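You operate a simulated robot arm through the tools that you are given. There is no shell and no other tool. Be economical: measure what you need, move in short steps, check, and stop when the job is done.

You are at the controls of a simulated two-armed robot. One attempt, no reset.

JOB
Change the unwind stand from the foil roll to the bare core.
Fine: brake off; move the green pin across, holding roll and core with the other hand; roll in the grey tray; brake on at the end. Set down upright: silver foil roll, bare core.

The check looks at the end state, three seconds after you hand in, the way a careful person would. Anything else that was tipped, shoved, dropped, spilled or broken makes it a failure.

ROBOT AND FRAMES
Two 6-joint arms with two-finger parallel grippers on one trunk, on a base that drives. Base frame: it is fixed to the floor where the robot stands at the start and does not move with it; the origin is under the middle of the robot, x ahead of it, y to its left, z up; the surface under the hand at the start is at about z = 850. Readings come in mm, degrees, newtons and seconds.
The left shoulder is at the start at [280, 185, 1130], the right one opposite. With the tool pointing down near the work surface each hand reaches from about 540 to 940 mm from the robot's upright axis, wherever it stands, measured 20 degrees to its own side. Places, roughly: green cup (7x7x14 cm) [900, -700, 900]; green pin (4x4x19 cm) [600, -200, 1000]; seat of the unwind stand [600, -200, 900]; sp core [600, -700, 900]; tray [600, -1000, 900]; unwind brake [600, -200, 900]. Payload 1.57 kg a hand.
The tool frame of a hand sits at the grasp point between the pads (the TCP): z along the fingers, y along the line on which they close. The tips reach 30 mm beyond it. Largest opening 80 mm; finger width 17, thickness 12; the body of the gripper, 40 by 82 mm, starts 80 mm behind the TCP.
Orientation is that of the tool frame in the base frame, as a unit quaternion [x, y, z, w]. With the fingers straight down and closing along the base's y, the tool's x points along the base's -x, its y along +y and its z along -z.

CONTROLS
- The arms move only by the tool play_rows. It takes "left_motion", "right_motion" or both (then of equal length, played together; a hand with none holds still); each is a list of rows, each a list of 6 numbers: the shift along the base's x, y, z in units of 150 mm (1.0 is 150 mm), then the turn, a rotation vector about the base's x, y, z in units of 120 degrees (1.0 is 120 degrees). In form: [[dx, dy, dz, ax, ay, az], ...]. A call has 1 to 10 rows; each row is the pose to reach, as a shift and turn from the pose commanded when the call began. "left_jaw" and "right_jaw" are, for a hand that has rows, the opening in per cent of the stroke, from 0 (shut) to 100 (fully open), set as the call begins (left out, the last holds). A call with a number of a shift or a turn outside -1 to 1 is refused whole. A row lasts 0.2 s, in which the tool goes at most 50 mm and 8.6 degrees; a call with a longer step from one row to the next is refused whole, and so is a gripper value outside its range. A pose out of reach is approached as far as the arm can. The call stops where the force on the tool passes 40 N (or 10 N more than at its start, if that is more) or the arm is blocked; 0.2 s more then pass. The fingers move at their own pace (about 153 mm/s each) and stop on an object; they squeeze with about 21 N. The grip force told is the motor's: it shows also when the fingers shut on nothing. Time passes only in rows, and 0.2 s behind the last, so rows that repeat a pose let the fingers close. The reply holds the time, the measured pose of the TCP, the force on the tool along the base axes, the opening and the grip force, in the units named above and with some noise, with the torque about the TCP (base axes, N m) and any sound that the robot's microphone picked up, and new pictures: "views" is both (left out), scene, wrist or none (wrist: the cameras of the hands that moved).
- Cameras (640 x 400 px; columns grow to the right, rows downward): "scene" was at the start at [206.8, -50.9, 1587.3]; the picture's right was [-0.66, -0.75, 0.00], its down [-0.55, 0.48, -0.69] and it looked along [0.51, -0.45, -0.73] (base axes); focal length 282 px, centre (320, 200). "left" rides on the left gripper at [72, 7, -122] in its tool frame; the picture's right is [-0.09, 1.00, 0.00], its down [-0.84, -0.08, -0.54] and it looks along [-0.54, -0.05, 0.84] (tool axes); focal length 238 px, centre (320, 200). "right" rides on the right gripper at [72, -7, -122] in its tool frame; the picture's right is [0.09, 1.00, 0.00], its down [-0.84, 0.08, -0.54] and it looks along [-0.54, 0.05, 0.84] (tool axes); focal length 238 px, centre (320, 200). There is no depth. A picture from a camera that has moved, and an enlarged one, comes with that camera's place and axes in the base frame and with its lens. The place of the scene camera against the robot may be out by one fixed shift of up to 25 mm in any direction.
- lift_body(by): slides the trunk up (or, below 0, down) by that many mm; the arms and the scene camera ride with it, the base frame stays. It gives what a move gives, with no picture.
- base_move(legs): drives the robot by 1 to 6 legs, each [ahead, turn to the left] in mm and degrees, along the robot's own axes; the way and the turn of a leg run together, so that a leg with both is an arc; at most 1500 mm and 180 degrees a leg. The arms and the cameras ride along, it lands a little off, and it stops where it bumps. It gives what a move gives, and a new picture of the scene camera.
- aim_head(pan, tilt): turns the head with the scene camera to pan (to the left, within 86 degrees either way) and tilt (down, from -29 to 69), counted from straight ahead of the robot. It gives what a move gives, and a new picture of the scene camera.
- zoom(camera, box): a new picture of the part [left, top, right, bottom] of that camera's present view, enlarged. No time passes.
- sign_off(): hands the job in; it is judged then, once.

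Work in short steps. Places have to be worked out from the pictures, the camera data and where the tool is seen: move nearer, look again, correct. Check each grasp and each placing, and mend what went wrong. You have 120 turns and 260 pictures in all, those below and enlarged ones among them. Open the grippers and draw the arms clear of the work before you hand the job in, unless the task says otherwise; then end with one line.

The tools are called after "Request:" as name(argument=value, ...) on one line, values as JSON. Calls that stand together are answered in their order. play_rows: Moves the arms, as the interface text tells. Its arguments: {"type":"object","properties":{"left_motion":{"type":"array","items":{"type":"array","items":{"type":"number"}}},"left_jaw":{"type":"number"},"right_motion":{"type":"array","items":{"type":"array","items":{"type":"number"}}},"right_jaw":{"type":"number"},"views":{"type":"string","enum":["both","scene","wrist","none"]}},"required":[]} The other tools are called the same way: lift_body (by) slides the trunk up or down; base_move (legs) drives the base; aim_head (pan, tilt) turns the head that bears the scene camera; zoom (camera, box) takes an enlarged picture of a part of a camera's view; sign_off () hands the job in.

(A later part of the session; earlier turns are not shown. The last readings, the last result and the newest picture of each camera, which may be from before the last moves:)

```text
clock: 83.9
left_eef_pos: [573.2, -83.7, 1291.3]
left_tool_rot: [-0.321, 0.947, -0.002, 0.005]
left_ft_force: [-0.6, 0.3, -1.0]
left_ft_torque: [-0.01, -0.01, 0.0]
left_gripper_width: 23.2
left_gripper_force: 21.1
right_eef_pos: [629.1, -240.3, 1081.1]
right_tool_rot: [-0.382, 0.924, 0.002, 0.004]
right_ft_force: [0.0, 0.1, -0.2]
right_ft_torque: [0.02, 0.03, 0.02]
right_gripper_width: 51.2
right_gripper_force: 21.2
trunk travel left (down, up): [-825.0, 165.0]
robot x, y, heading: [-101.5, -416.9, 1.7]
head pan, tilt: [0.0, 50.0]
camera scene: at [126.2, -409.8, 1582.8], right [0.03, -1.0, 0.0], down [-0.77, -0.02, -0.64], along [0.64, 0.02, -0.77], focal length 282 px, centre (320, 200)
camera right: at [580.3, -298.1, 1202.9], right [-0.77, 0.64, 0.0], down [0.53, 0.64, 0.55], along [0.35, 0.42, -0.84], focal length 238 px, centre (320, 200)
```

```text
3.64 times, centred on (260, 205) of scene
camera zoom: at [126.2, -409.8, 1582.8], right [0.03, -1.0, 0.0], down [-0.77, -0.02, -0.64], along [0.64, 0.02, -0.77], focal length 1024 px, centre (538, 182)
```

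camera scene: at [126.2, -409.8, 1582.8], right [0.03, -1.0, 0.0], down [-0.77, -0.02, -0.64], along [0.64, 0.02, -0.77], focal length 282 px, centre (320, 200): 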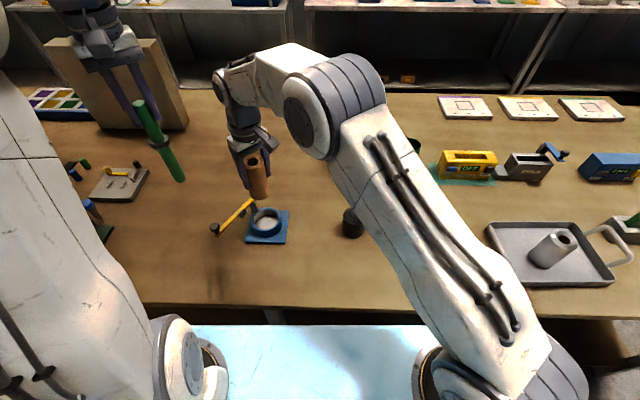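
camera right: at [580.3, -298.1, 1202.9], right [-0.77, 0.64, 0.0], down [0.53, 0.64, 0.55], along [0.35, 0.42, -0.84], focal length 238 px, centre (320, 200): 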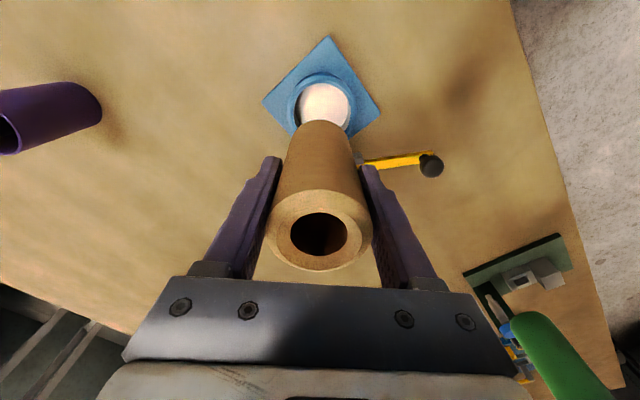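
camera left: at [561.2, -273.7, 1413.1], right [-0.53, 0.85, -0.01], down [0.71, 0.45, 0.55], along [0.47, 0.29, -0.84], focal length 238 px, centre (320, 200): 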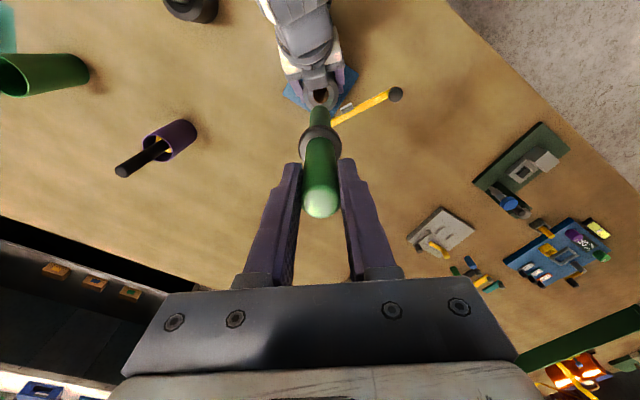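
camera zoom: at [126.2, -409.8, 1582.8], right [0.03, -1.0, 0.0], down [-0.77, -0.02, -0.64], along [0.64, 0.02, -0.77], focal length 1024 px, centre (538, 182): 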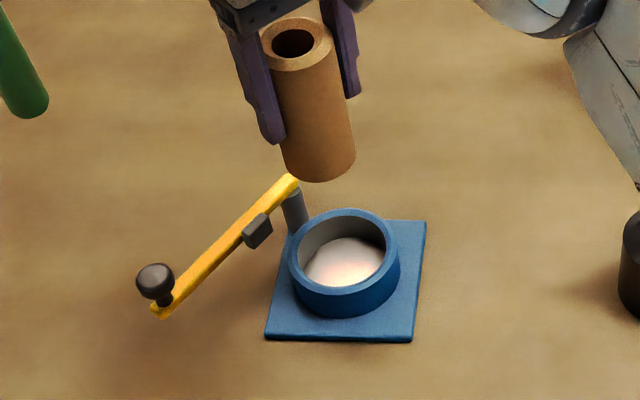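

The seat is a plain cup with an inner diameter of about 65 mm, centred near (623,-238). I lower the core to just above the rim and check alignment.

Request:
play_rows(right_motion=[[-0.01, 0.01, -0.2, 0, 0, 0], [-0.02, 0.015, -0.4, 0, 0, 0], [-0.02, 0.015, -0.55, 0, 0, 0], [-0.02, 0.015, -0.6, 0, 0, 0]], views="both")

Request:
zoom(camera="scene", box=[200, 150, 320, 260])

Request:
zoom(camera="right", box=[200, 0, 440, 230])

```text
clock: 84.9
left_eef_pos: [572.9, -85.6, 1291.1]
left_tool_rot: [-0.32, 0.947, -0.002, 0.005]
left_ft_force: [-0.8, -0.7, -1.2]
left_ft_torque: [0.0, 0.02, 0.02]
left_gripper_width: 23.4
left_gripper_force: 21.5
right_eef_pos: [623.4, -236.7, 990.4]
right_tool_rot: [-0.382, 0.924, 0.003, 0.005]
right_ft_force: [-0.6, -0.6, -0.5]
right_ft_torque: [-0.01, -0.04, 0.01]
right_gripper_width: 51.2
right_gripper_force: 20.9
trunk travel left (down, up): [-825.0, 165.0]
robot x, y, heading: [-96.3, -417.3, 1.5]
head pan, tilt: [0.0, 50.0]
camera scene: at [126.3, -409.6, 1582.8], right [0.03, -1.0, 0.0], down [-0.77, -0.02, -0.64], along [0.64, 0.02, -0.77], focal length 282 px, centre (320, 200)
camera right: at [575.7, -292.7, 1113.0], right [-0.77, 0.64, 0.0], down [0.53, 0.64, 0.55], along [0.35, 0.42, -0.83], focal length 238 px, centre (320, 200)
```

scene: 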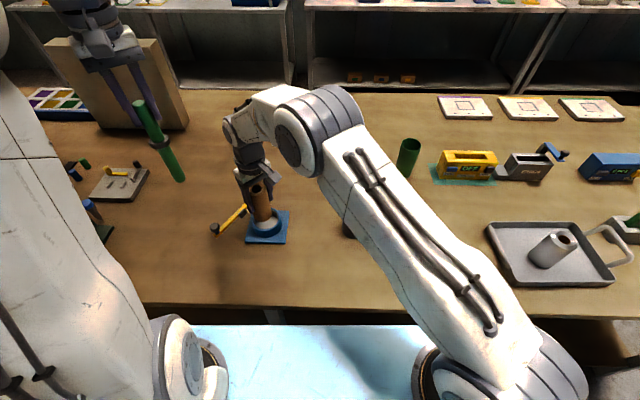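
right: 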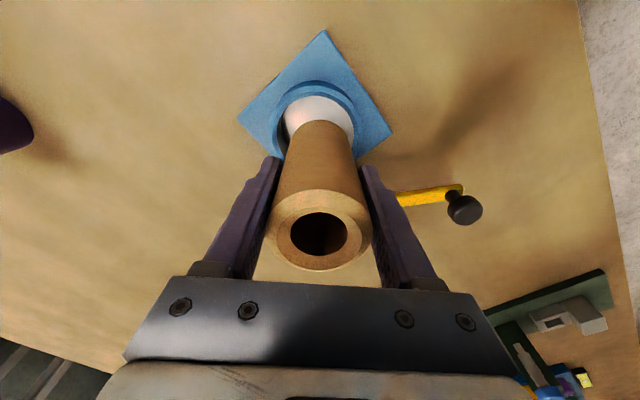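

```text
3.64 times, centred on (260, 205) of scene
camera zoom: at [126.3, -409.6, 1582.8], right [0.03, -1.0, 0.0], down [-0.77, -0.02, -0.64], along [0.64, 0.02, -0.77], focal length 1024 px, centre (538, 182)
```

zoom: 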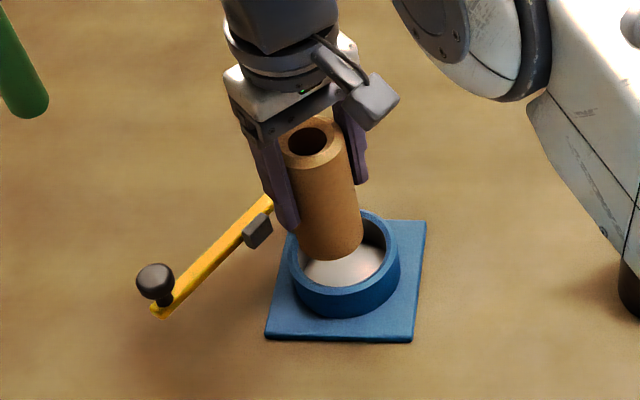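

```text
1.74 times, centred on (320, 115) of right
camera zoom: at [575.7, -292.7, 1113.0], right [-0.77, 0.64, 0.0], down [0.53, 0.64, 0.55], along [0.35, 0.42, -0.83], focal length 414 px, centre (320, 348)
```

zoom: 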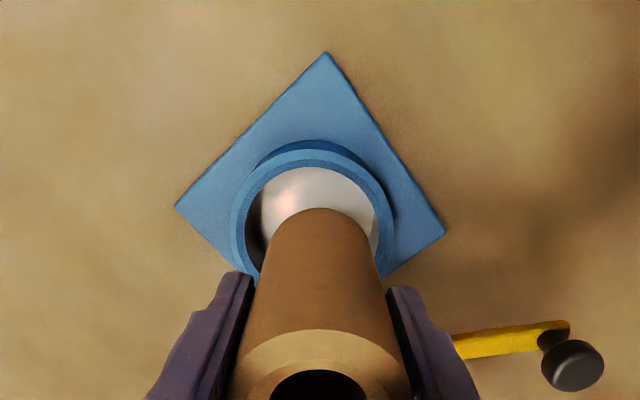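

Aligned within about 3 mm. I lower it into the cup, slowly at the end.

Request:
play_rows(right_motion=[[0, 0, -0.1, 0, 0, 0], [0, 0, -0.2, 0, 0, 0], [0, 0, -0.26, 0, 0, 0], [0, 0, -0.3, 0, 0, 0]], views="none")

Request:
play_rows(right_motion=[[0, 0, -0.015, 0, 0, 0], [0, 0, -0.03, 0, 0, 0], [0, 0, -0.045, 0, 0, 0]], views="none")

```text
clock: 85.9
left_eef_pos: [572.8, -84.9, 1291.6]
left_tool_rot: [-0.321, 0.947, -0.002, 0.005]
left_ft_force: [-0.1, -0.4, -2.2]
left_ft_torque: [0.01, -0.03, 0.0]
left_gripper_width: 23.0
left_gripper_force: 21.4
right_eef_pos: [623.6, -235.2, 947.9]
right_tool_rot: [-0.382, 0.924, 0.003, 0.004]
right_ft_force: [0.0, 0.7, 0.4]
right_ft_torque: [0.0, -0.01, 0.01]
right_gripper_width: 51.3
right_gripper_force: 20.8
trunk travel left (down, up): [-825.0, 165.0]
robot x, y, heading: [-95.2, -419.1, 1.7]
head pan, tilt: [0.0, 50.0]
```

```text
clock: 86.7
left_eef_pos: [571.2, -84.2, 1291.7]
left_tool_rot: [-0.321, 0.947, -0.002, 0.006]
left_ft_force: [-0.7, 0.4, -0.8]
left_ft_torque: [0.0, 0.01, -0.01]
left_gripper_width: 23.2
left_gripper_force: 20.9
right_eef_pos: [621.7, -236.1, 940.4]
right_tool_rot: [-0.383, 0.924, 0.002, 0.005]
right_ft_force: [-0.6, -1.2, 1.6]
right_ft_torque: [-0.12, -0.03, -0.02]
right_gripper_width: 51.0
right_gripper_force: 21.2
trunk travel left (down, up): [-825.0, 165.0]
robot x, y, heading: [-95.9, -415.9, 1.7]
head pan, tilt: [0.0, 50.0]
```

Request:
play_rows(right_motion=[[0, 0, -0.015, 0, 0, 0], [0, 0, -0.03, 0, 0, 0]], views="wrist")

```text
clock: 87.3
left_eef_pos: [571.3, -85.5, 1293.0]
left_tool_rot: [-0.321, 0.947, -0.001, 0.006]
left_ft_force: [-0.9, 0.5, -1.1]
left_ft_torque: [0.0, 0.01, 0.02]
left_gripper_width: 23.1
left_gripper_force: 21.2
right_eef_pos: [623.9, -235.4, 938.1]
right_tool_rot: [-0.383, 0.924, 0.003, 0.007]
right_ft_force: [-4.2, -2.6, 20.2]
right_ft_torque: [0.23, 0.13, 0.13]
right_gripper_width: 51.6
right_gripper_force: 21.6
trunk travel left (down, up): [-825.0, 165.0]
robot x, y, heading: [-95.1, -418.8, 1.4]
head pan, tilt: [0.0, 50.0]
camera right: at [575.3, -292.6, 1059.7], right [-0.77, 0.64, 0.0], down [0.53, 0.64, 0.55], along [0.35, 0.43, -0.83], focal length 238 px, centre (320, 200)
```

right: 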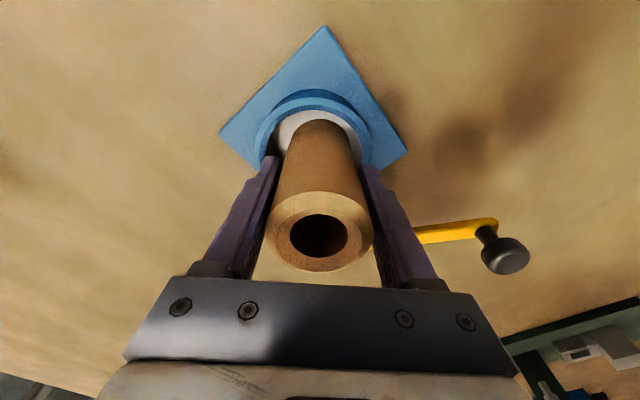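

It is seated in the cup (contact at z≈938 as expected). I ease off, open and rise.

Request:
play_rows(right_motion=[[0, 0, 0.02, 0, 0, 0], [0, 0, 0.02, 0, 0, 0]], views="none")

Request:
play_rows(right_motion=[[0, 0, 0, 0, 0, 0], [0, 0, 0, 0, 0, 0], [0, 0, 0.1, 0, 0, 0], [0, 0, 0.3, 0, 0, 0], [0, 0, 0.55, 0, 0, 0], [0, 0, 0.85, 0, 0, 0]], right_jaw=100, views="wrist")

```text
clock: 87.9
left_eef_pos: [572.5, -83.6, 1291.1]
left_tool_rot: [-0.321, 0.947, -0.002, 0.006]
left_ft_force: [-0.7, 0.3, -1.4]
left_ft_torque: [-0.02, 0.03, 0.02]
left_gripper_width: 23.1
left_gripper_force: 20.8
right_eef_pos: [623.1, -235.8, 938.5]
right_tool_rot: [-0.383, 0.924, 0.003, 0.004]
right_ft_force: [0.6, 1.1, 3.2]
right_ft_torque: [0.16, -0.09, 0.08]
right_gripper_width: 51.1
right_gripper_force: 20.8
trunk travel left (down, up): [-825.0, 165.0]
robot x, y, heading: [-98.1, -419.2, 1.8]
head pan, tilt: [0.0, 50.0]
```

```text
clock: 89.3
left_eef_pos: [573.1, -85.8, 1290.2]
left_tool_rot: [-0.32, 0.947, -0.002, 0.005]
left_ft_force: [-0.2, 0.1, -1.1]
left_ft_torque: [-0.05, 0.0, 0.01]
left_gripper_width: 23.3
left_gripper_force: 20.7
right_eef_pos: [622.9, -237.0, 1065.4]
right_tool_rot: [-0.382, 0.924, 0.003, 0.004]
right_ft_force: [-0.5, 0.8, 0.1]
right_ft_torque: [0.04, -0.02, 0.01]
right_gripper_width: 79.9
right_gripper_force: 0.0
trunk travel left (down, up): [-825.0, 165.0]
robot x, y, heading: [-93.9, -414.0, 1.7]
head pan, tilt: [0.0, 50.0]
camera right: at [574.7, -293.7, 1188.2], right [-0.77, 0.64, 0.0], down [0.53, 0.64, 0.55], along [0.35, 0.42, -0.84], focal length 238 px, centre (320, 200)
```

right: 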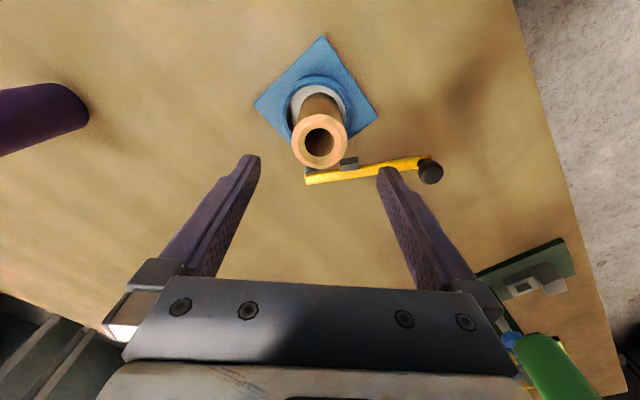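

The core stands upright in the seat. I tilt the right hand again for the side hold.

Request:
play_rows(right_motion=[[-0.06, -0.06, 0.0, 0.049, -0.049, 0], [-0.1, -0.1, 0.0, 0.098, -0.098, 0], [-0.15, -0.15, 0.0, 0.147, -0.147, 0], [-0.19, -0.19, 0.0, 0.194, -0.194, 0]], views="wrist")

```text
clock: 90.3
left_eef_pos: [573.5, -85.0, 1291.3]
left_tool_rot: [-0.32, 0.947, -0.002, 0.006]
left_ft_force: [1.1, -0.9, -1.5]
left_ft_torque: [0.02, 0.04, -0.01]
left_gripper_width: 23.3
left_gripper_force: 20.7
right_eef_pos: [595.8, -260.3, 1067.8]
right_tool_rot: [-0.37, 0.891, 0.107, 0.241]
right_ft_force: [0.5, 0.2, 0.4]
right_ft_torque: [-0.01, 0.06, -0.02]
right_gripper_width: 80.0
right_gripper_force: 0.0
right hand out of reach, approached as far as the arm can: row 4
trunk travel left (down, up): [-825.0, 165.0]
robot x, y, heading: [-95.7, -418.5, 1.7]
head pan, tilt: [0.0, 50.0]
camera right: at [512.9, -354.8, 1135.6], right [-0.77, 0.64, -0.03], down [0.26, 0.36, 0.89], along [0.59, 0.67, -0.45], focal length 238 px, centre (320, 200)
```

right: 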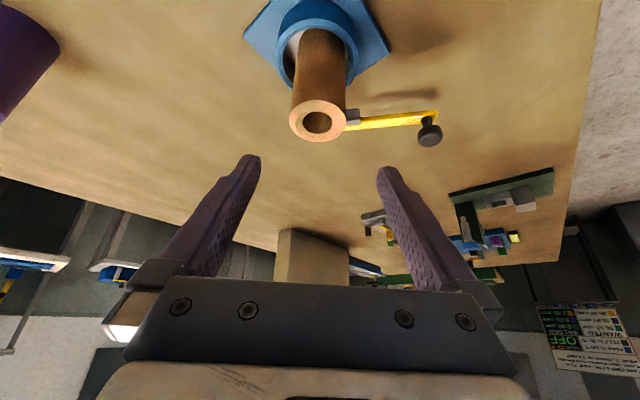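

I bring the open fingers down around the core.

Request:
play_rows(right_motion=[[0.03, 0.03, -0.2, 0, 0, 0], [0.07, 0.07, -0.4, 0, 0, 0], [0.12, 0.12, -0.6, 0, 0, 0], [0.16, 0.17, -0.78, 0, 0, 0], [0.184, 0.19, -0.845, 0, 0, 0]], views="wrist")

```text
clock: 91.5
left_eef_pos: [572.6, -83.8, 1291.7]
left_tool_rot: [-0.32, 0.947, -0.002, 0.006]
left_ft_force: [-0.4, -0.7, -1.5]
left_ft_torque: [0.01, 0.02, -0.03]
left_gripper_width: 23.3
left_gripper_force: 20.5
right_eef_pos: [622.8, -229.2, 939.2]
right_tool_rot: [-0.372, 0.89, 0.109, 0.241]
right_ft_force: [0.3, 0.3, 0.1]
right_ft_torque: [-0.02, -0.02, -0.02]
right_gripper_width: 80.0
right_gripper_force: 0.1
trunk travel left (down, up): [-825.0, 165.0]
robot x, y, heading: [-100.7, -415.6, 1.4]
head pan, tilt: [0.0, 50.0]
camera right: at [539.9, -323.1, 1008.7], right [-0.77, 0.64, -0.03], down [0.27, 0.36, 0.89], along [0.58, 0.68, -0.45], focal length 238 px, centre (320, 200)
```

right: 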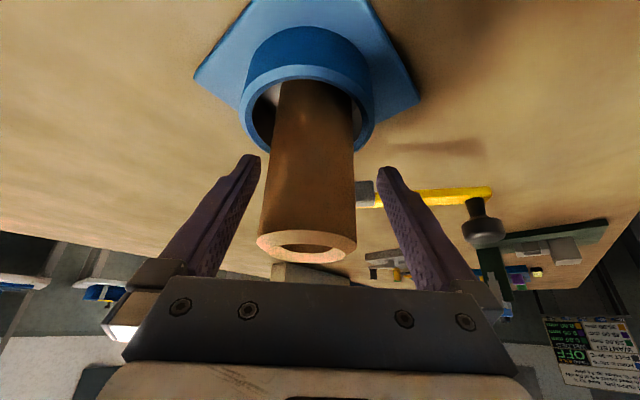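

The core sits about 6 mm to one side. I correct the position and add a little tilt for clearance.

Request:
play_rows(right_motion=[[0.01, -0.03, -0.01, 0.015, -0.015, 0], [0.017, -0.045, -0.015, 0.024, -0.024, 0], [0.017, -0.045, -0.015, 0.024, -0.024, 0]], views="wrist")

```text
clock: 92.3
left_eef_pos: [572.3, -84.4, 1291.3]
left_tool_rot: [-0.321, 0.947, -0.002, 0.005]
left_ft_force: [-0.1, 0.1, -1.7]
left_ft_torque: [0.01, 0.0, 0.0]
left_gripper_width: 23.5
left_gripper_force: 20.5
right_eef_pos: [623.0, -237.3, 937.4]
right_tool_rot: [-0.368, 0.881, 0.121, 0.272]
right_ft_force: [0.4, 0.0, -0.7]
right_ft_torque: [0.01, 0.02, 0.01]
right_gripper_width: 79.9
right_gripper_force: 0.0
trunk travel left (down, up): [-825.0, 165.0]
robot x, y, heading: [-97.2, -416.9, 1.6]
head pan, tilt: [0.0, 50.0]
camera right: at [538.8, -334.3, 997.9], right [-0.76, 0.64, -0.04], down [0.22, 0.32, 0.92], along [0.61, 0.7, -0.38], focal length 238 px, centre (320, 200)
```

right: 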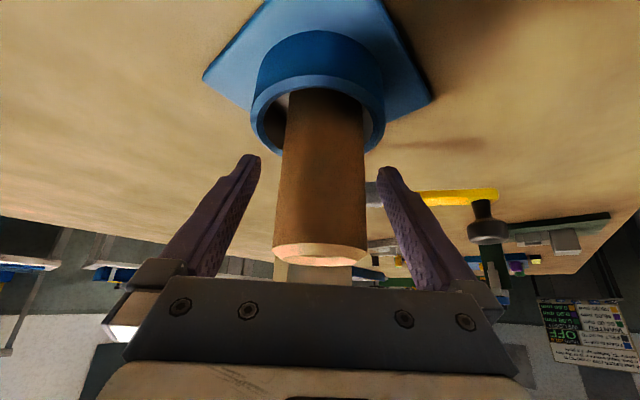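

Centred. I close on the core.

Request:
play_rows(right_motion=[[0, 0, 0, 0, 0, 0], [0, 0, 0, 0, 0, 0], [0, 0, 0, 0, 0, 0]], right_jaw=0, views="wrist")

```text
clock: 93.1
left_eef_pos: [572.8, -85.0, 1291.9]
left_tool_rot: [-0.32, 0.947, -0.002, 0.005]
left_ft_force: [1.0, -0.2, -1.3]
left_ft_torque: [0.02, 0.0, 0.01]
left_gripper_width: 23.5
left_gripper_force: 21.1
right_eef_pos: [624.3, -237.9, 938.7]
right_tool_rot: [-0.368, 0.881, 0.121, 0.271]
right_ft_force: [0.6, -0.5, 0.9]
right_ft_torque: [-0.04, -0.05, -0.04]
right_gripper_width: 50.8
right_gripper_force: 21.3
trunk travel left (down, up): [-825.0, 165.0]
robot x, y, heading: [-100.2, -417.1, 1.8]
head pan, tilt: [0.0, 50.0]
camera right: at [538.7, -334.2, 998.1], right [-0.76, 0.64, -0.04], down [0.22, 0.32, 0.92], along [0.61, 0.7, -0.38], focal length 238 px, centre (320, 200)
```

right: 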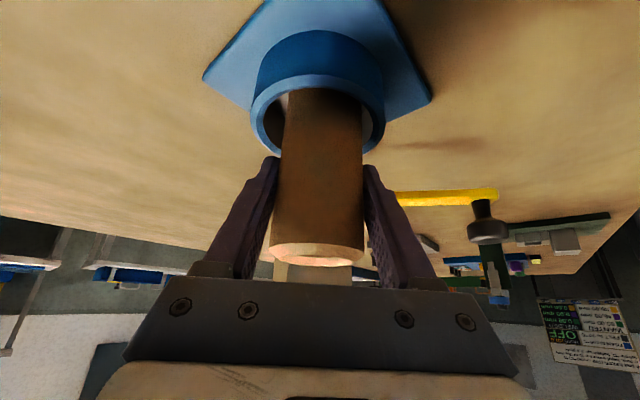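

The core is held. The left hand brings the pin back over the stand.

Request:
play_rows(left_motion=[[0.09, -0.25, 0, 0, 0, 0], [0.18, -0.5, 0, 0, 0, 0], [0.26, -0.75, 0, 0, 0, 0], [0.34, -1.0, 0, 0, 0, 0]], views="both")

Request:
zoom(camera="scene", box=[190, 70, 350, 250])

Request:
zoom(camera="left", box=[240, 60, 400, 240])

```text
clock: 94.1
left_eef_pos: [624.7, -236.1, 1290.4]
left_tool_rot: [-0.321, 0.947, -0.002, 0.005]
left_ft_force: [-0.4, -0.5, -0.8]
left_ft_torque: [0.01, -0.01, 0.02]
left_gripper_width: 22.8
left_gripper_force: 20.5
right_eef_pos: [624.7, -236.0, 937.4]
right_tool_rot: [-0.368, 0.881, 0.12, 0.272]
right_ft_force: [0.5, -1.1, 1.5]
right_ft_torque: [-0.09, -0.07, 0.0]
right_gripper_width: 51.1
right_gripper_force: 20.8
trunk travel left (down, up): [-825.0, 165.0]
robot x, y, heading: [-95.1, -419.2, 1.7]
head pan, tilt: [0.0, 50.0]
camera scene: at [126.1, -409.6, 1582.8], right [0.03, -1.0, 0.0], down [-0.77, -0.02, -0.64], along [0.64, 0.02, -0.77], focal length 282 px, centre (320, 200)
camera left: at [559.8, -274.0, 1411.3], right [-0.53, 0.85, -0.01], down [0.7, 0.45, 0.55], along [0.47, 0.29, -0.83], focal length 238 px, centre (320, 200)
```

scene: 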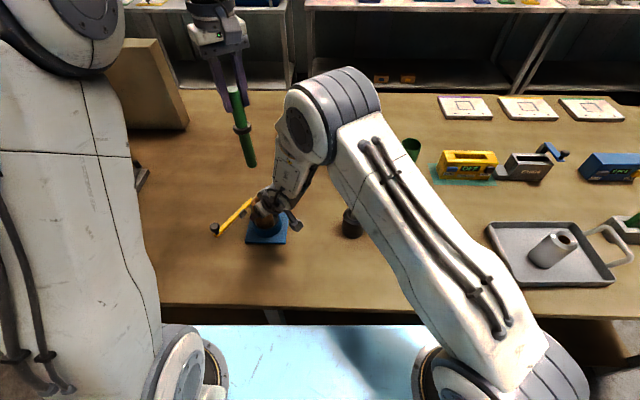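
left: 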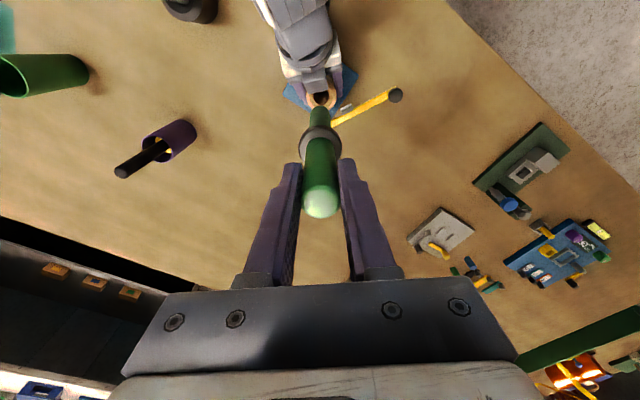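

```text
2.22 times, centred on (270, 160) of scene
camera zoom: at [126.1, -409.6, 1582.8], right [0.03, -1.0, 0.0], down [-0.77, -0.02, -0.64], along [0.64, 0.02, -0.77], focal length 626 px, centre (431, 289)
```

zoom: 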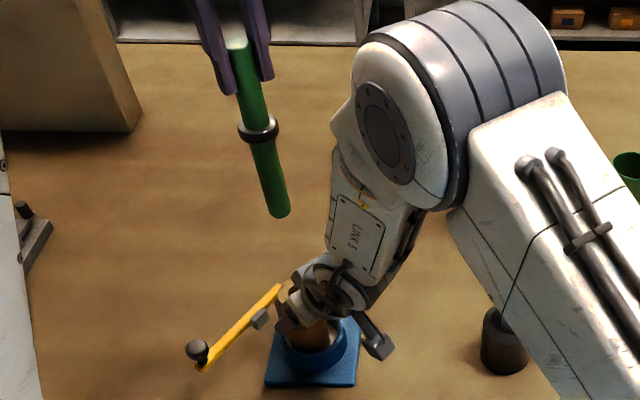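

```text
2.22 times, centred on (320, 150) of left
camera zoom: at [559.8, -274.0, 1411.3], right [-0.53, 0.85, -0.01], down [0.7, 0.45, 0.55], along [0.47, 0.29, -0.83], focal length 530 px, centre (320, 311)
```

zoom: 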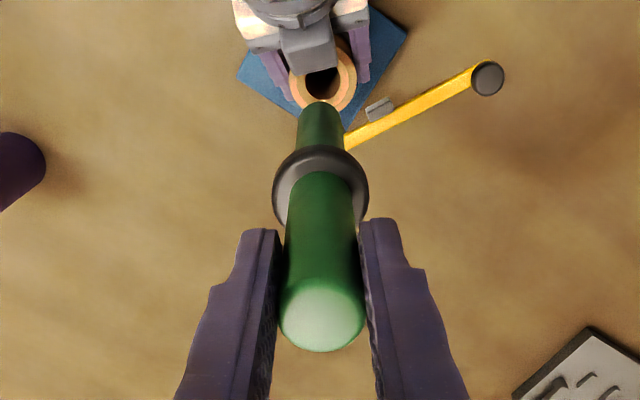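

The pin hangs vertically within 2 mm of the TCP axis, and the core bore is about 2.5 mm further forward. I correct and lower to just above the core.

Request:
play_rows(left_motion=[[0.01, 0.013, -0.2, 0, 0, 0], [0.01, 0.013, -0.45, 0, 0, 0], [0.01, 0.013, -0.7, 0, 0, 0], [0.01, 0.013, -0.82, 0, 0, 0]], views="both")

Request:
zoom(camera="scene", box=[210, 120, 320, 250])

Request:
zoom(camera="left", box=[240, 60, 400, 240])

```text
clock: 95.1
left_eef_pos: [626.8, -234.4, 1170.0]
left_tool_rot: [-0.321, 0.947, -0.002, 0.007]
left_ft_force: [0.2, 0.0, -1.2]
left_ft_torque: [-0.02, 0.02, 0.03]
left_gripper_width: 23.3
left_gripper_force: 21.4
right_eef_pos: [623.7, -236.2, 938.1]
right_tool_rot: [-0.368, 0.881, 0.12, 0.271]
right_ft_force: [-0.1, 0.2, 1.5]
right_ft_torque: [0.03, -0.06, -0.01]
right_gripper_width: 50.9
right_gripper_force: 20.8
trunk travel left (down, up): [-825.0, 165.0]
robot x, y, heading: [-100.6, -421.6, 1.7]
head pan, tilt: [0.0, 50.0]
camera scene: at [126.2, -409.7, 1582.8], right [0.03, -1.0, 0.0], down [-0.77, -0.02, -0.64], along [0.64, 0.02, -0.77], focal length 282 px, centre (320, 200)
camera left: at [563.3, -271.8, 1289.2], right [-0.53, 0.85, -0.01], down [0.7, 0.45, 0.55], along [0.47, 0.29, -0.83], focal length 238 px, centre (320, 200)
```

scene: 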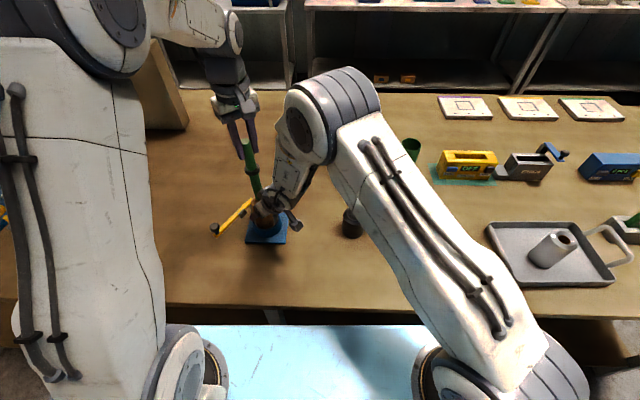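
left: 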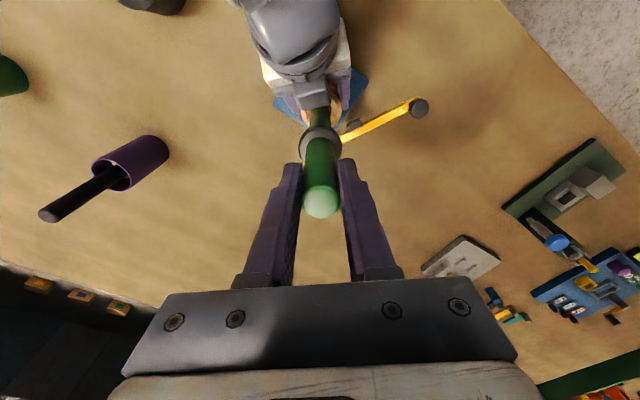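

```text
3.08 times, centred on (265, 185) of scene
camera zoom: at [126.2, -409.7, 1582.8], right [0.03, -1.0, 0.0], down [-0.77, -0.02, -0.64], along [0.64, 0.02, -0.77], focal length 867 px, centre (489, 246)
```

zoom: 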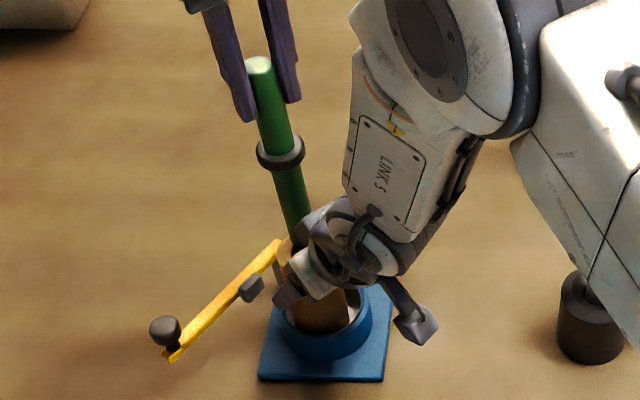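

```text
2.22 times, centred on (320, 150) of left
camera zoom: at [563.3, -271.8, 1289.2], right [-0.53, 0.85, -0.01], down [0.7, 0.45, 0.55], along [0.47, 0.29, -0.83], focal length 530 px, centre (320, 311)
```

zoom: 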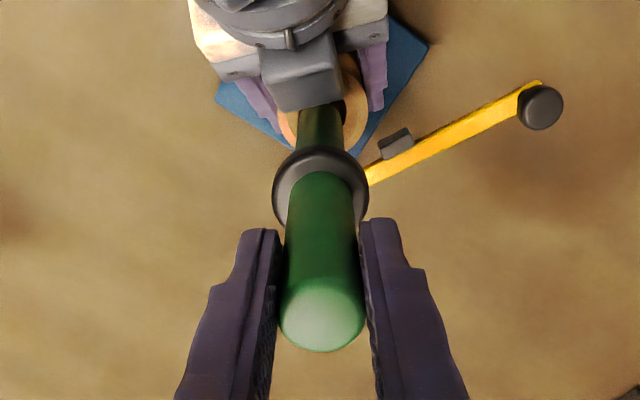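

The pin is lined up over the bore. I lower it slowly past the bore's mouth.

Request:
play_rows(left_motion=[[0, 0, -0.06, 0, 0, 0], [0, 0, -0.12, 0, 0, 0], [0, 0, -0.17, 0, 0, 0], [0, 0, -0.2, 0, 0, 0]], views="none")

```text
clock: 96.1
left_eef_pos: [626.2, -236.3, 1137.4]
left_tool_rot: [-0.32, 0.947, -0.002, 0.005]
left_ft_force: [-0.4, 0.4, -1.0]
left_ft_torque: [0.09, 0.01, 0.04]
left_gripper_width: 23.2
left_gripper_force: 20.6
right_eef_pos: [623.7, -236.6, 937.9]
right_tool_rot: [-0.367, 0.881, 0.12, 0.272]
right_ft_force: [1.7, 0.1, 2.2]
right_ft_torque: [0.01, -0.13, 0.02]
right_gripper_width: 50.9
right_gripper_force: 21.1
trunk travel left (down, up): [-825.0, 165.0]
robot x, y, heading: [-95.4, -417.2, 1.8]
head pan, tilt: [0.0, 50.0]
```

No resistance at 1137, so the tip should be in the bore. I continue slowly.

Request:
play_rows(left_motion=[[0, 0, -0.04, 0, 0, 0], [0, 0, -0.08, 0, 0, 0], [0, 0, -0.12, 0, 0, 0]], views="wrist")

Request:
zoom(camera="left", box=[240, 60, 400, 240])

```text
clock: 96.9
left_eef_pos: [625.4, -236.5, 1121.6]
left_tool_rot: [-0.321, 0.947, -0.001, 0.005]
left_ft_force: [-0.5, 0.6, -1.2]
left_ft_torque: [0.11, 0.04, 0.01]
left_gripper_width: 23.3
left_gripper_force: 20.9
right_eef_pos: [623.0, -236.7, 937.5]
right_tool_rot: [-0.368, 0.881, 0.121, 0.271]
right_ft_force: [0.8, 0.2, 1.1]
right_ft_torque: [-0.04, -0.1, -0.03]
right_gripper_width: 50.8
right_gripper_force: 20.6
trunk travel left (down, up): [-825.0, 165.0]
robot x, y, heading: [-96.9, -418.4, 1.6]
head pan, tilt: [0.0, 50.0]
camera left: at [561.4, -272.6, 1242.0], right [-0.53, 0.85, -0.01], down [0.71, 0.45, 0.55], along [0.47, 0.29, -0.83], focal length 238 px, centre (320, 200)
```

left: 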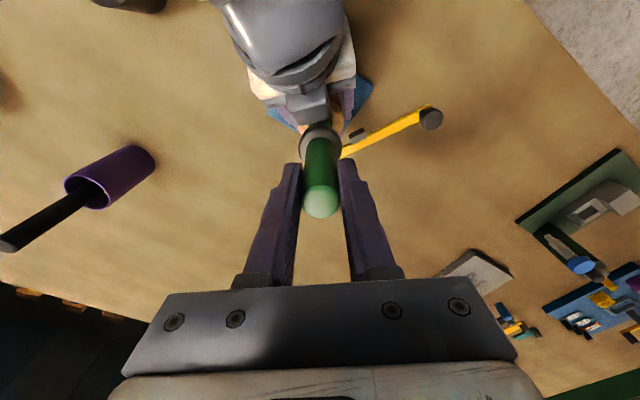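

```text
2.22 times, centred on (320, 150) of left
camera zoom: at [561.4, -272.6, 1242.0], right [-0.53, 0.85, -0.01], down [0.71, 0.45, 0.55], along [0.47, 0.29, -0.83], focal length 530 px, centre (320, 311)
```

zoom: 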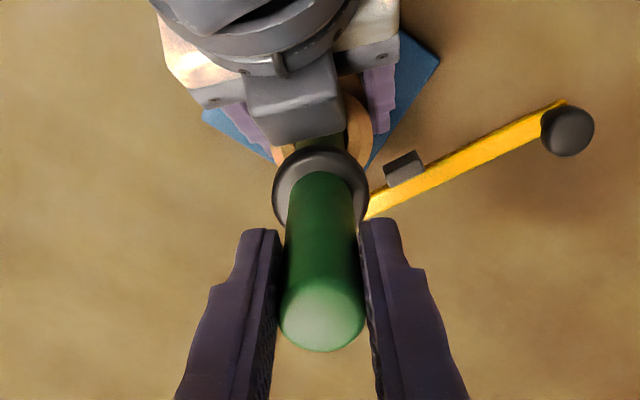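

It is inside the bore. I continue down toward collar contact (expected near TCP z≈1056).

Request:
play_rows(left_motion=[[0, 0, -0.06, 0, 0, 0], [0, 0, -0.12, 0, 0, 0], [0, 0, -0.18, 0, 0, 0], [0, 0, -0.24, 0, 0, 0], [0, 0, -0.3, 0, 0, 0]], views="none")

```text
clock: 98.1
left_eef_pos: [624.0, -234.3, 1074.9]
left_tool_rot: [-0.321, 0.947, -0.002, 0.005]
left_ft_force: [0.8, 3.2, -0.7]
left_ft_torque: [0.54, -0.25, 0.03]
left_gripper_width: 23.4
left_gripper_force: 21.0
right_eef_pos: [623.5, -237.1, 937.3]
right_tool_rot: [-0.367, 0.881, 0.12, 0.272]
right_ft_force: [-1.9, -4.1, 2.0]
right_ft_torque: [-0.25, 0.06, -0.07]
right_gripper_width: 51.2
right_gripper_force: 20.8
trunk travel left (down, up): [-825.0, 165.0]
robot x, y, heading: [-98.7, -420.4, 1.6]
head pan, tilt: [0.0, 50.0]
```

Request:
play_rows(left_motion=[[0, 0.005, -0.03, 0, 0, 0], [0, 0.01, -0.06, 0, 0, 0], [0, 0.01, -0.09, 0, 0, 0]], views="both")

Request:
zoom(camera="scene", box=[210, 120, 320, 250])

```text
clock: 98.9
left_eef_pos: [625.7, -233.7, 1063.6]
left_tool_rot: [-0.321, 0.947, -0.001, 0.004]
left_ft_force: [-5.9, -5.5, 3.6]
left_ft_torque: [-0.16, 0.55, 0.0]
left_gripper_width: 23.1
left_gripper_force: 21.5
right_eef_pos: [624.8, -235.9, 938.2]
right_tool_rot: [-0.369, 0.88, 0.122, 0.272]
right_ft_force: [5.6, 4.9, -6.1]
right_ft_torque: [-0.48, 0.17, -0.05]
right_gripper_width: 51.0
right_gripper_force: 21.0
trunk travel left (down, up): [-825.0, 165.0]
robot x, y, heading: [-96.5, -418.2, 1.8]
head pan, tilt: [0.0, 50.0]
camera scene: at [126.3, -409.7, 1582.7], right [0.03, -1.0, 0.0], down [-0.77, -0.02, -0.64], along [0.64, 0.02, -0.77], focal length 282 px, centre (320, 200)
camera left: at [562.2, -271.5, 1183.6], right [-0.53, 0.85, 0.0], down [0.71, 0.45, 0.55], along [0.47, 0.29, -0.84], focal length 238 px, centre (320, 200)
```

scene: 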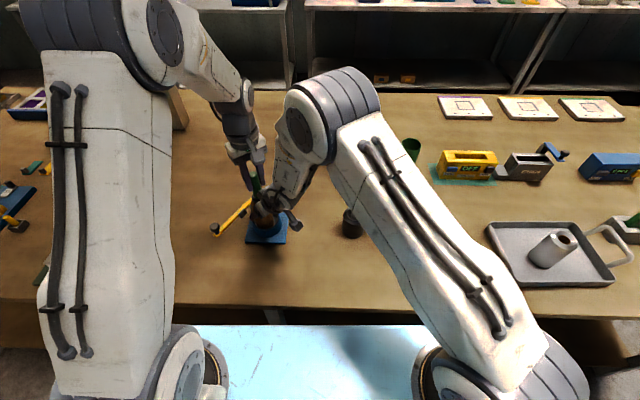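
left: 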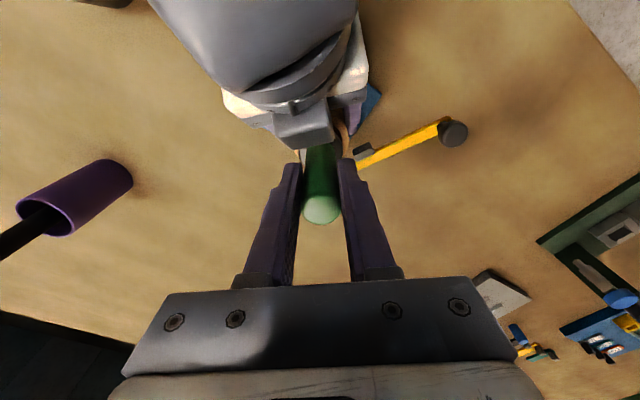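

```text
3.08 times, centred on (265, 185) of scene
camera zoom: at [126.3, -409.7, 1582.7], right [0.03, -1.0, 0.0], down [-0.77, -0.02, -0.64], along [0.64, 0.02, -0.77], focal length 867 px, centre (489, 246)
```

zoom: 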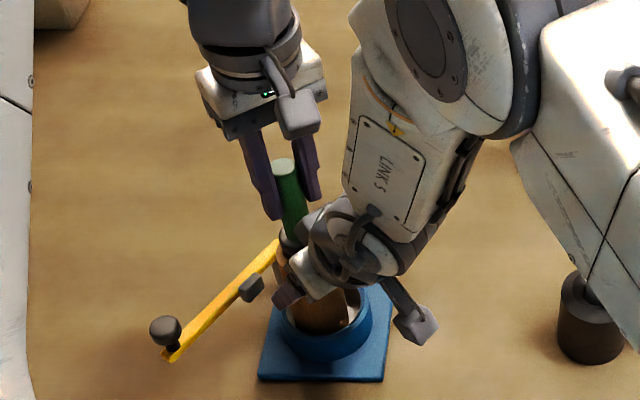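

Near seating, with a side load toward −x −y. I relieve it and press down a few more millimetres.

Request:
play_rows(left_motion=[[-0.012, -0.012, 0, 0, 0, 0], [-0.012, -0.012, -0.025, 0, 0, 0], [-0.012, -0.012, -0.05, 0, 0, 0]], views="wrist")

Request:
zoom(camera="left", box=[240, 60, 400, 240])

```text
clock: 99.7
left_eef_pos: [624.7, -234.8, 1055.0]
left_tool_rot: [-0.321, 0.947, -0.001, 0.006]
left_ft_force: [0.4, -1.5, -0.1]
left_ft_torque: [-0.06, 0.04, -0.02]
left_gripper_width: 23.4
left_gripper_force: 21.0
right_eef_pos: [623.9, -236.0, 938.1]
right_tool_rot: [-0.368, 0.881, 0.121, 0.272]
right_ft_force: [1.2, 1.0, -0.4]
right_ft_torque: [-0.06, -0.01, -0.02]
right_gripper_width: 50.6
right_gripper_force: 21.5
trunk travel left (down, up): [-825.0, 165.0]
robot x, y, heading: [-99.0, -416.5, 1.7]
head pan, tilt: [0.0, 50.0]
camera left: at [560.2, -271.9, 1175.8], right [-0.53, 0.85, -0.01], down [0.7, 0.45, 0.55], along [0.47, 0.29, -0.83], focal length 238 px, centre (320, 200)
```

left: 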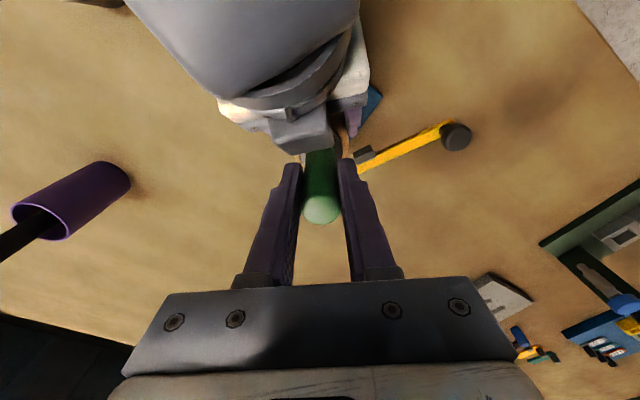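

```text
2.22 times, centred on (320, 150) of left
camera zoom: at [560.2, -271.9, 1175.8], right [-0.53, 0.85, -0.01], down [0.7, 0.45, 0.55], along [0.47, 0.29, -0.83], focal length 530 px, centre (320, 311)
```

zoom: 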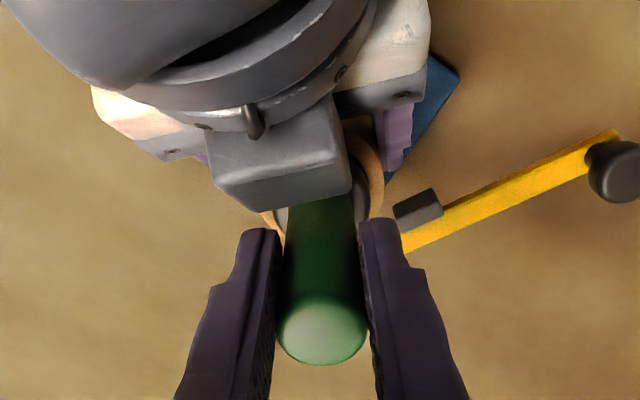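

The load is gone. I push a little more to confirm the collar is seated.

Request:
play_rows(left_motion=[[0, 0, -0.025, 0, 0, 0], [0, 0, -0.05, 0, 0, 0]], views="wrist")

Request:
zoom(camera="left", box=[240, 60, 400, 240])

```text
clock: 100.3
left_eef_pos: [625.9, -234.3, 1049.4]
left_tool_rot: [-0.32, 0.947, -0.002, 0.007]
left_ft_force: [-2.8, 0.0, 18.0]
left_ft_torque: [0.36, 0.15, 0.03]
left_gripper_width: 23.4
left_gripper_force: 20.7
right_eef_pos: [623.8, -236.7, 938.3]
right_tool_rot: [-0.368, 0.881, 0.12, 0.271]
right_ft_force: [6.0, 3.9, -6.4]
right_ft_torque: [-0.28, -0.26, 0.0]
right_gripper_width: 50.9
right_gripper_force: 21.2
trunk travel left (down, up): [-825.0, 165.0]
robot x, y, heading: [-98.4, -417.8, 1.7]
head pan, tilt: [0.0, 50.0]
camera left: at [560.3, -271.6, 1169.4], right [-0.53, 0.85, -0.01], down [0.7, 0.45, 0.55], along [0.47, 0.29, -0.83], focal length 238 px, centre (320, 200)
```

left: 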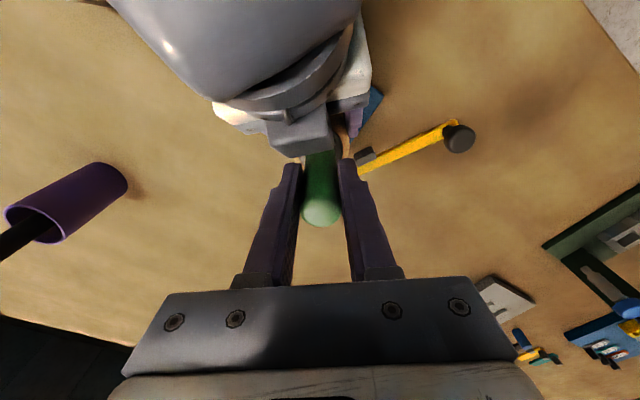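

```text
2.22 times, centred on (320, 150) of left
camera zoom: at [560.3, -271.6, 1169.4], right [-0.53, 0.85, -0.01], down [0.7, 0.45, 0.55], along [0.47, 0.29, -0.83], focal length 530 px, centre (320, 311)
```

zoom: 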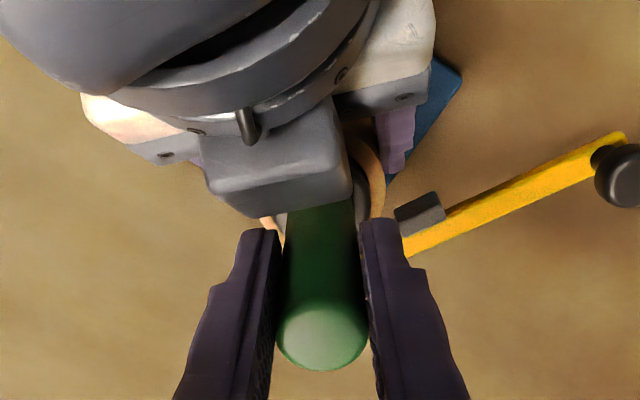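

18 N upward, so the pin is seated. I open the left hand and rise clear.

Request:
play_rows(left_motion=[[0, 0, 0.02, 0, 0, 0], [0, 0, 0.02, 0, 0, 0]], left_jaw=53, views="none")

Request:
play_rows(left_motion=[[0, 0, 0.15, 0, 0, 0], [0, 0, 0.4, 0, 0, 0], [0, 0, 0.7, 0, 0, 0], [0, 0, 1.0, 0, 0, 0]], views="both")

Request:
zoom(camera="scene", box=[210, 120, 320, 250])

```text
clock: 100.9
left_eef_pos: [623.5, -236.6, 1051.1]
left_tool_rot: [-0.321, 0.947, -0.001, 0.005]
left_ft_force: [-0.7, -0.3, 0.5]
left_ft_torque: [0.03, 0.0, -0.01]
left_gripper_width: 42.5
left_gripper_force: 0.0
right_eef_pos: [624.4, -237.6, 938.0]
right_tool_rot: [-0.367, 0.882, 0.12, 0.272]
right_ft_force: [0.0, -0.9, -1.0]
right_ft_torque: [-0.02, 0.06, 0.0]
right_gripper_width: 50.8
right_gripper_force: 21.1
trunk travel left (down, up): [-825.0, 165.0]
robot x, y, heading: [-97.4, -420.7, 1.7]
head pan, tilt: [0.0, 50.0]
```

```text
clock: 101.9
left_eef_pos: [622.5, -237.5, 1204.0]
left_tool_rot: [-0.32, 0.947, -0.001, 0.004]
left_ft_force: [-0.1, 0.0, -0.4]
left_ft_torque: [0.0, -0.03, 0.0]
left_gripper_width: 42.8
left_gripper_force: 0.1
right_eef_pos: [624.3, -238.0, 938.4]
right_tool_rot: [-0.368, 0.881, 0.121, 0.272]
right_ft_force: [-1.3, 0.0, 1.9]
right_ft_torque: [-0.06, -0.01, -0.07]
right_gripper_width: 51.0
right_gripper_force: 21.0
trunk travel left (down, up): [-825.0, 165.0]
robot x, y, heading: [-97.1, -417.1, 1.8]
head pan, tilt: [0.0, 50.0]
camera scene: at [126.2, -409.8, 1582.8], right [0.03, -1.0, 0.0], down [-0.77, -0.02, -0.64], along [0.64, 0.02, -0.77], focal length 282 px, centre (320, 200)
camera left: at [559.2, -274.9, 1325.0], right [-0.53, 0.85, -0.01], down [0.71, 0.45, 0.55], along [0.47, 0.29, -0.84], focal length 238 px, centre (320, 200)
```

scene: 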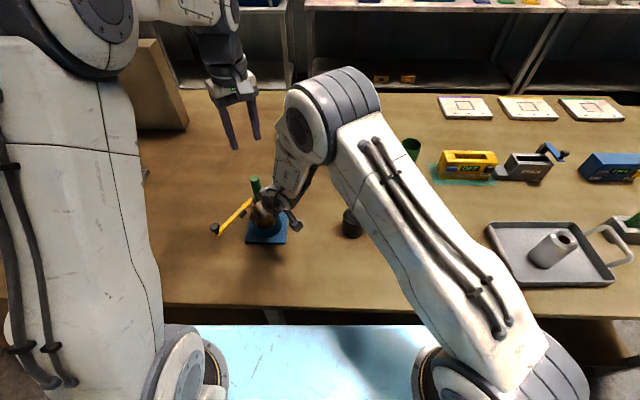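
left: 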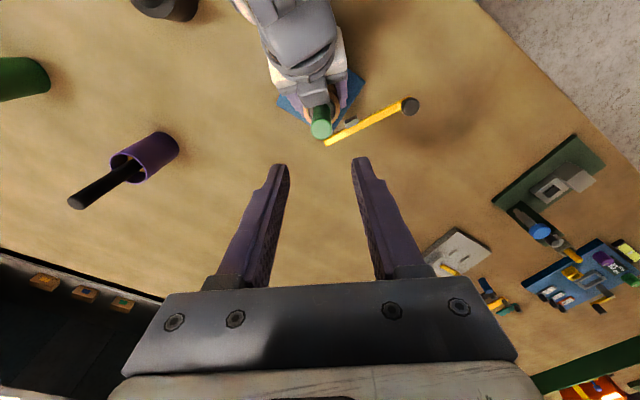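

```text
3.08 times, centred on (265, 185) of scene
camera zoom: at [126.2, -409.8, 1582.8], right [0.03, -1.0, 0.0], down [-0.77, -0.02, -0.64], along [0.64, 0.02, -0.77], focal length 867 px, centre (489, 246)
```

zoom: 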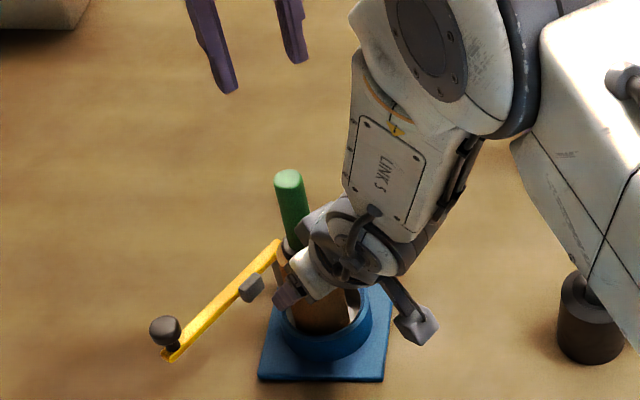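

The pin stands in the core. I open the right hand and back it off along its axis.

Request:
play_rows(right_motion=[[0, 0, 0, 0, 0, 0], [0, 0, 0, 0, 0, 0]], right_jaw=100, views="none")

Request:
play_rows(right_motion=[[-0.1, -0.1, 0.15, 0, 0, 0], [-0.2, -0.2, 0.35, 0, 0, 0], [-0.3, -0.3, 0.6, 0, 0, 0], [-0.4, -0.4, 0.85, 0, 0, 0]], views="both")

Request:
zoom(camera="scene", box=[190, 150, 300, 260])

```text
clock: 102.5
left_eef_pos: [625.2, -237.4, 1204.2]
left_tool_rot: [-0.321, 0.947, -0.002, 0.005]
left_ft_force: [0.0, 0.1, 0.1]
left_ft_torque: [-0.01, -0.01, 0.0]
left_gripper_width: 42.3
left_gripper_force: 0.1
right_eef_pos: [624.1, -238.1, 937.7]
right_tool_rot: [-0.367, 0.881, 0.121, 0.272]
right_ft_force: [0.8, -0.1, 0.7]
right_ft_torque: [0.01, -0.02, 0.01]
right_gripper_width: 79.8
right_gripper_force: 0.1
trunk travel left (down, up): [-825.0, 165.0]
robot x, y, heading: [-99.8, -416.3, 1.8]
head pan, tilt: [0.0, 50.0]
```

```text
clock: 103.5
left_eef_pos: [623.8, -237.5, 1204.3]
left_tool_rot: [-0.321, 0.947, -0.001, 0.005]
left_ft_force: [0.1, 0.4, 0.6]
left_ft_torque: [0.0, 0.03, -0.03]
left_gripper_width: 42.4
left_gripper_force: 0.1
right_eef_pos: [563.6, -302.3, 1065.7]
right_tool_rot: [-0.368, 0.881, 0.121, 0.271]
right_ft_force: [-0.4, 0.0, 0.3]
right_ft_torque: [-0.01, -0.01, -0.02]
right_gripper_width: 80.0
right_gripper_force: 0.1
trunk travel left (down, up): [-825.0, 165.0]
robot x, y, heading: [-99.2, -416.0, 1.7]
head pan, tilt: [0.0, 50.0]
camera scene: at [126.4, -409.7, 1582.8], right [0.03, -1.0, 0.0], down [-0.77, -0.02, -0.64], along [0.64, 0.02, -0.77], focal length 282 px, centre (320, 200)
camera right: at [477.7, -399.2, 1125.8], right [-0.76, 0.64, -0.04], down [0.22, 0.32, 0.92], along [0.61, 0.7, -0.38], focal length 238 px, centre (320, 200)
```

scene: 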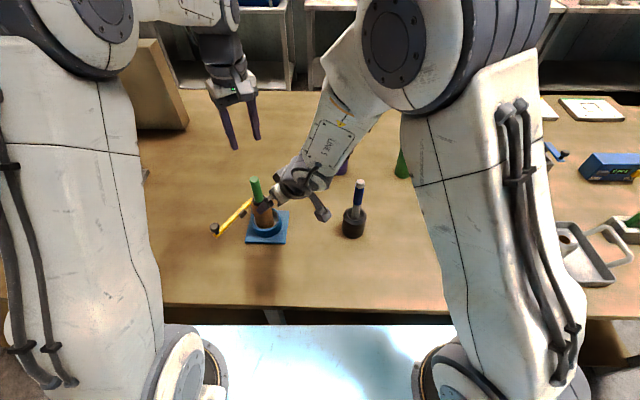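
right: 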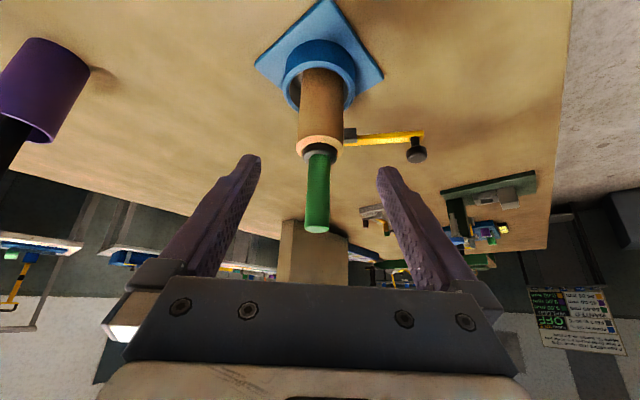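

```text
3.64 times, centred on (245, 205) of scene
camera zoom: at [126.4, -409.7, 1582.8], right [0.03, -1.0, 0.0], down [-0.77, -0.02, -0.64], along [0.64, 0.02, -0.77], focal length 1024 px, centre (593, 182)
```

zoom: 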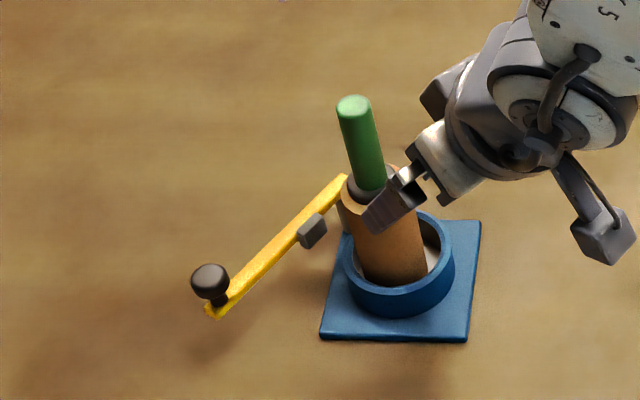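

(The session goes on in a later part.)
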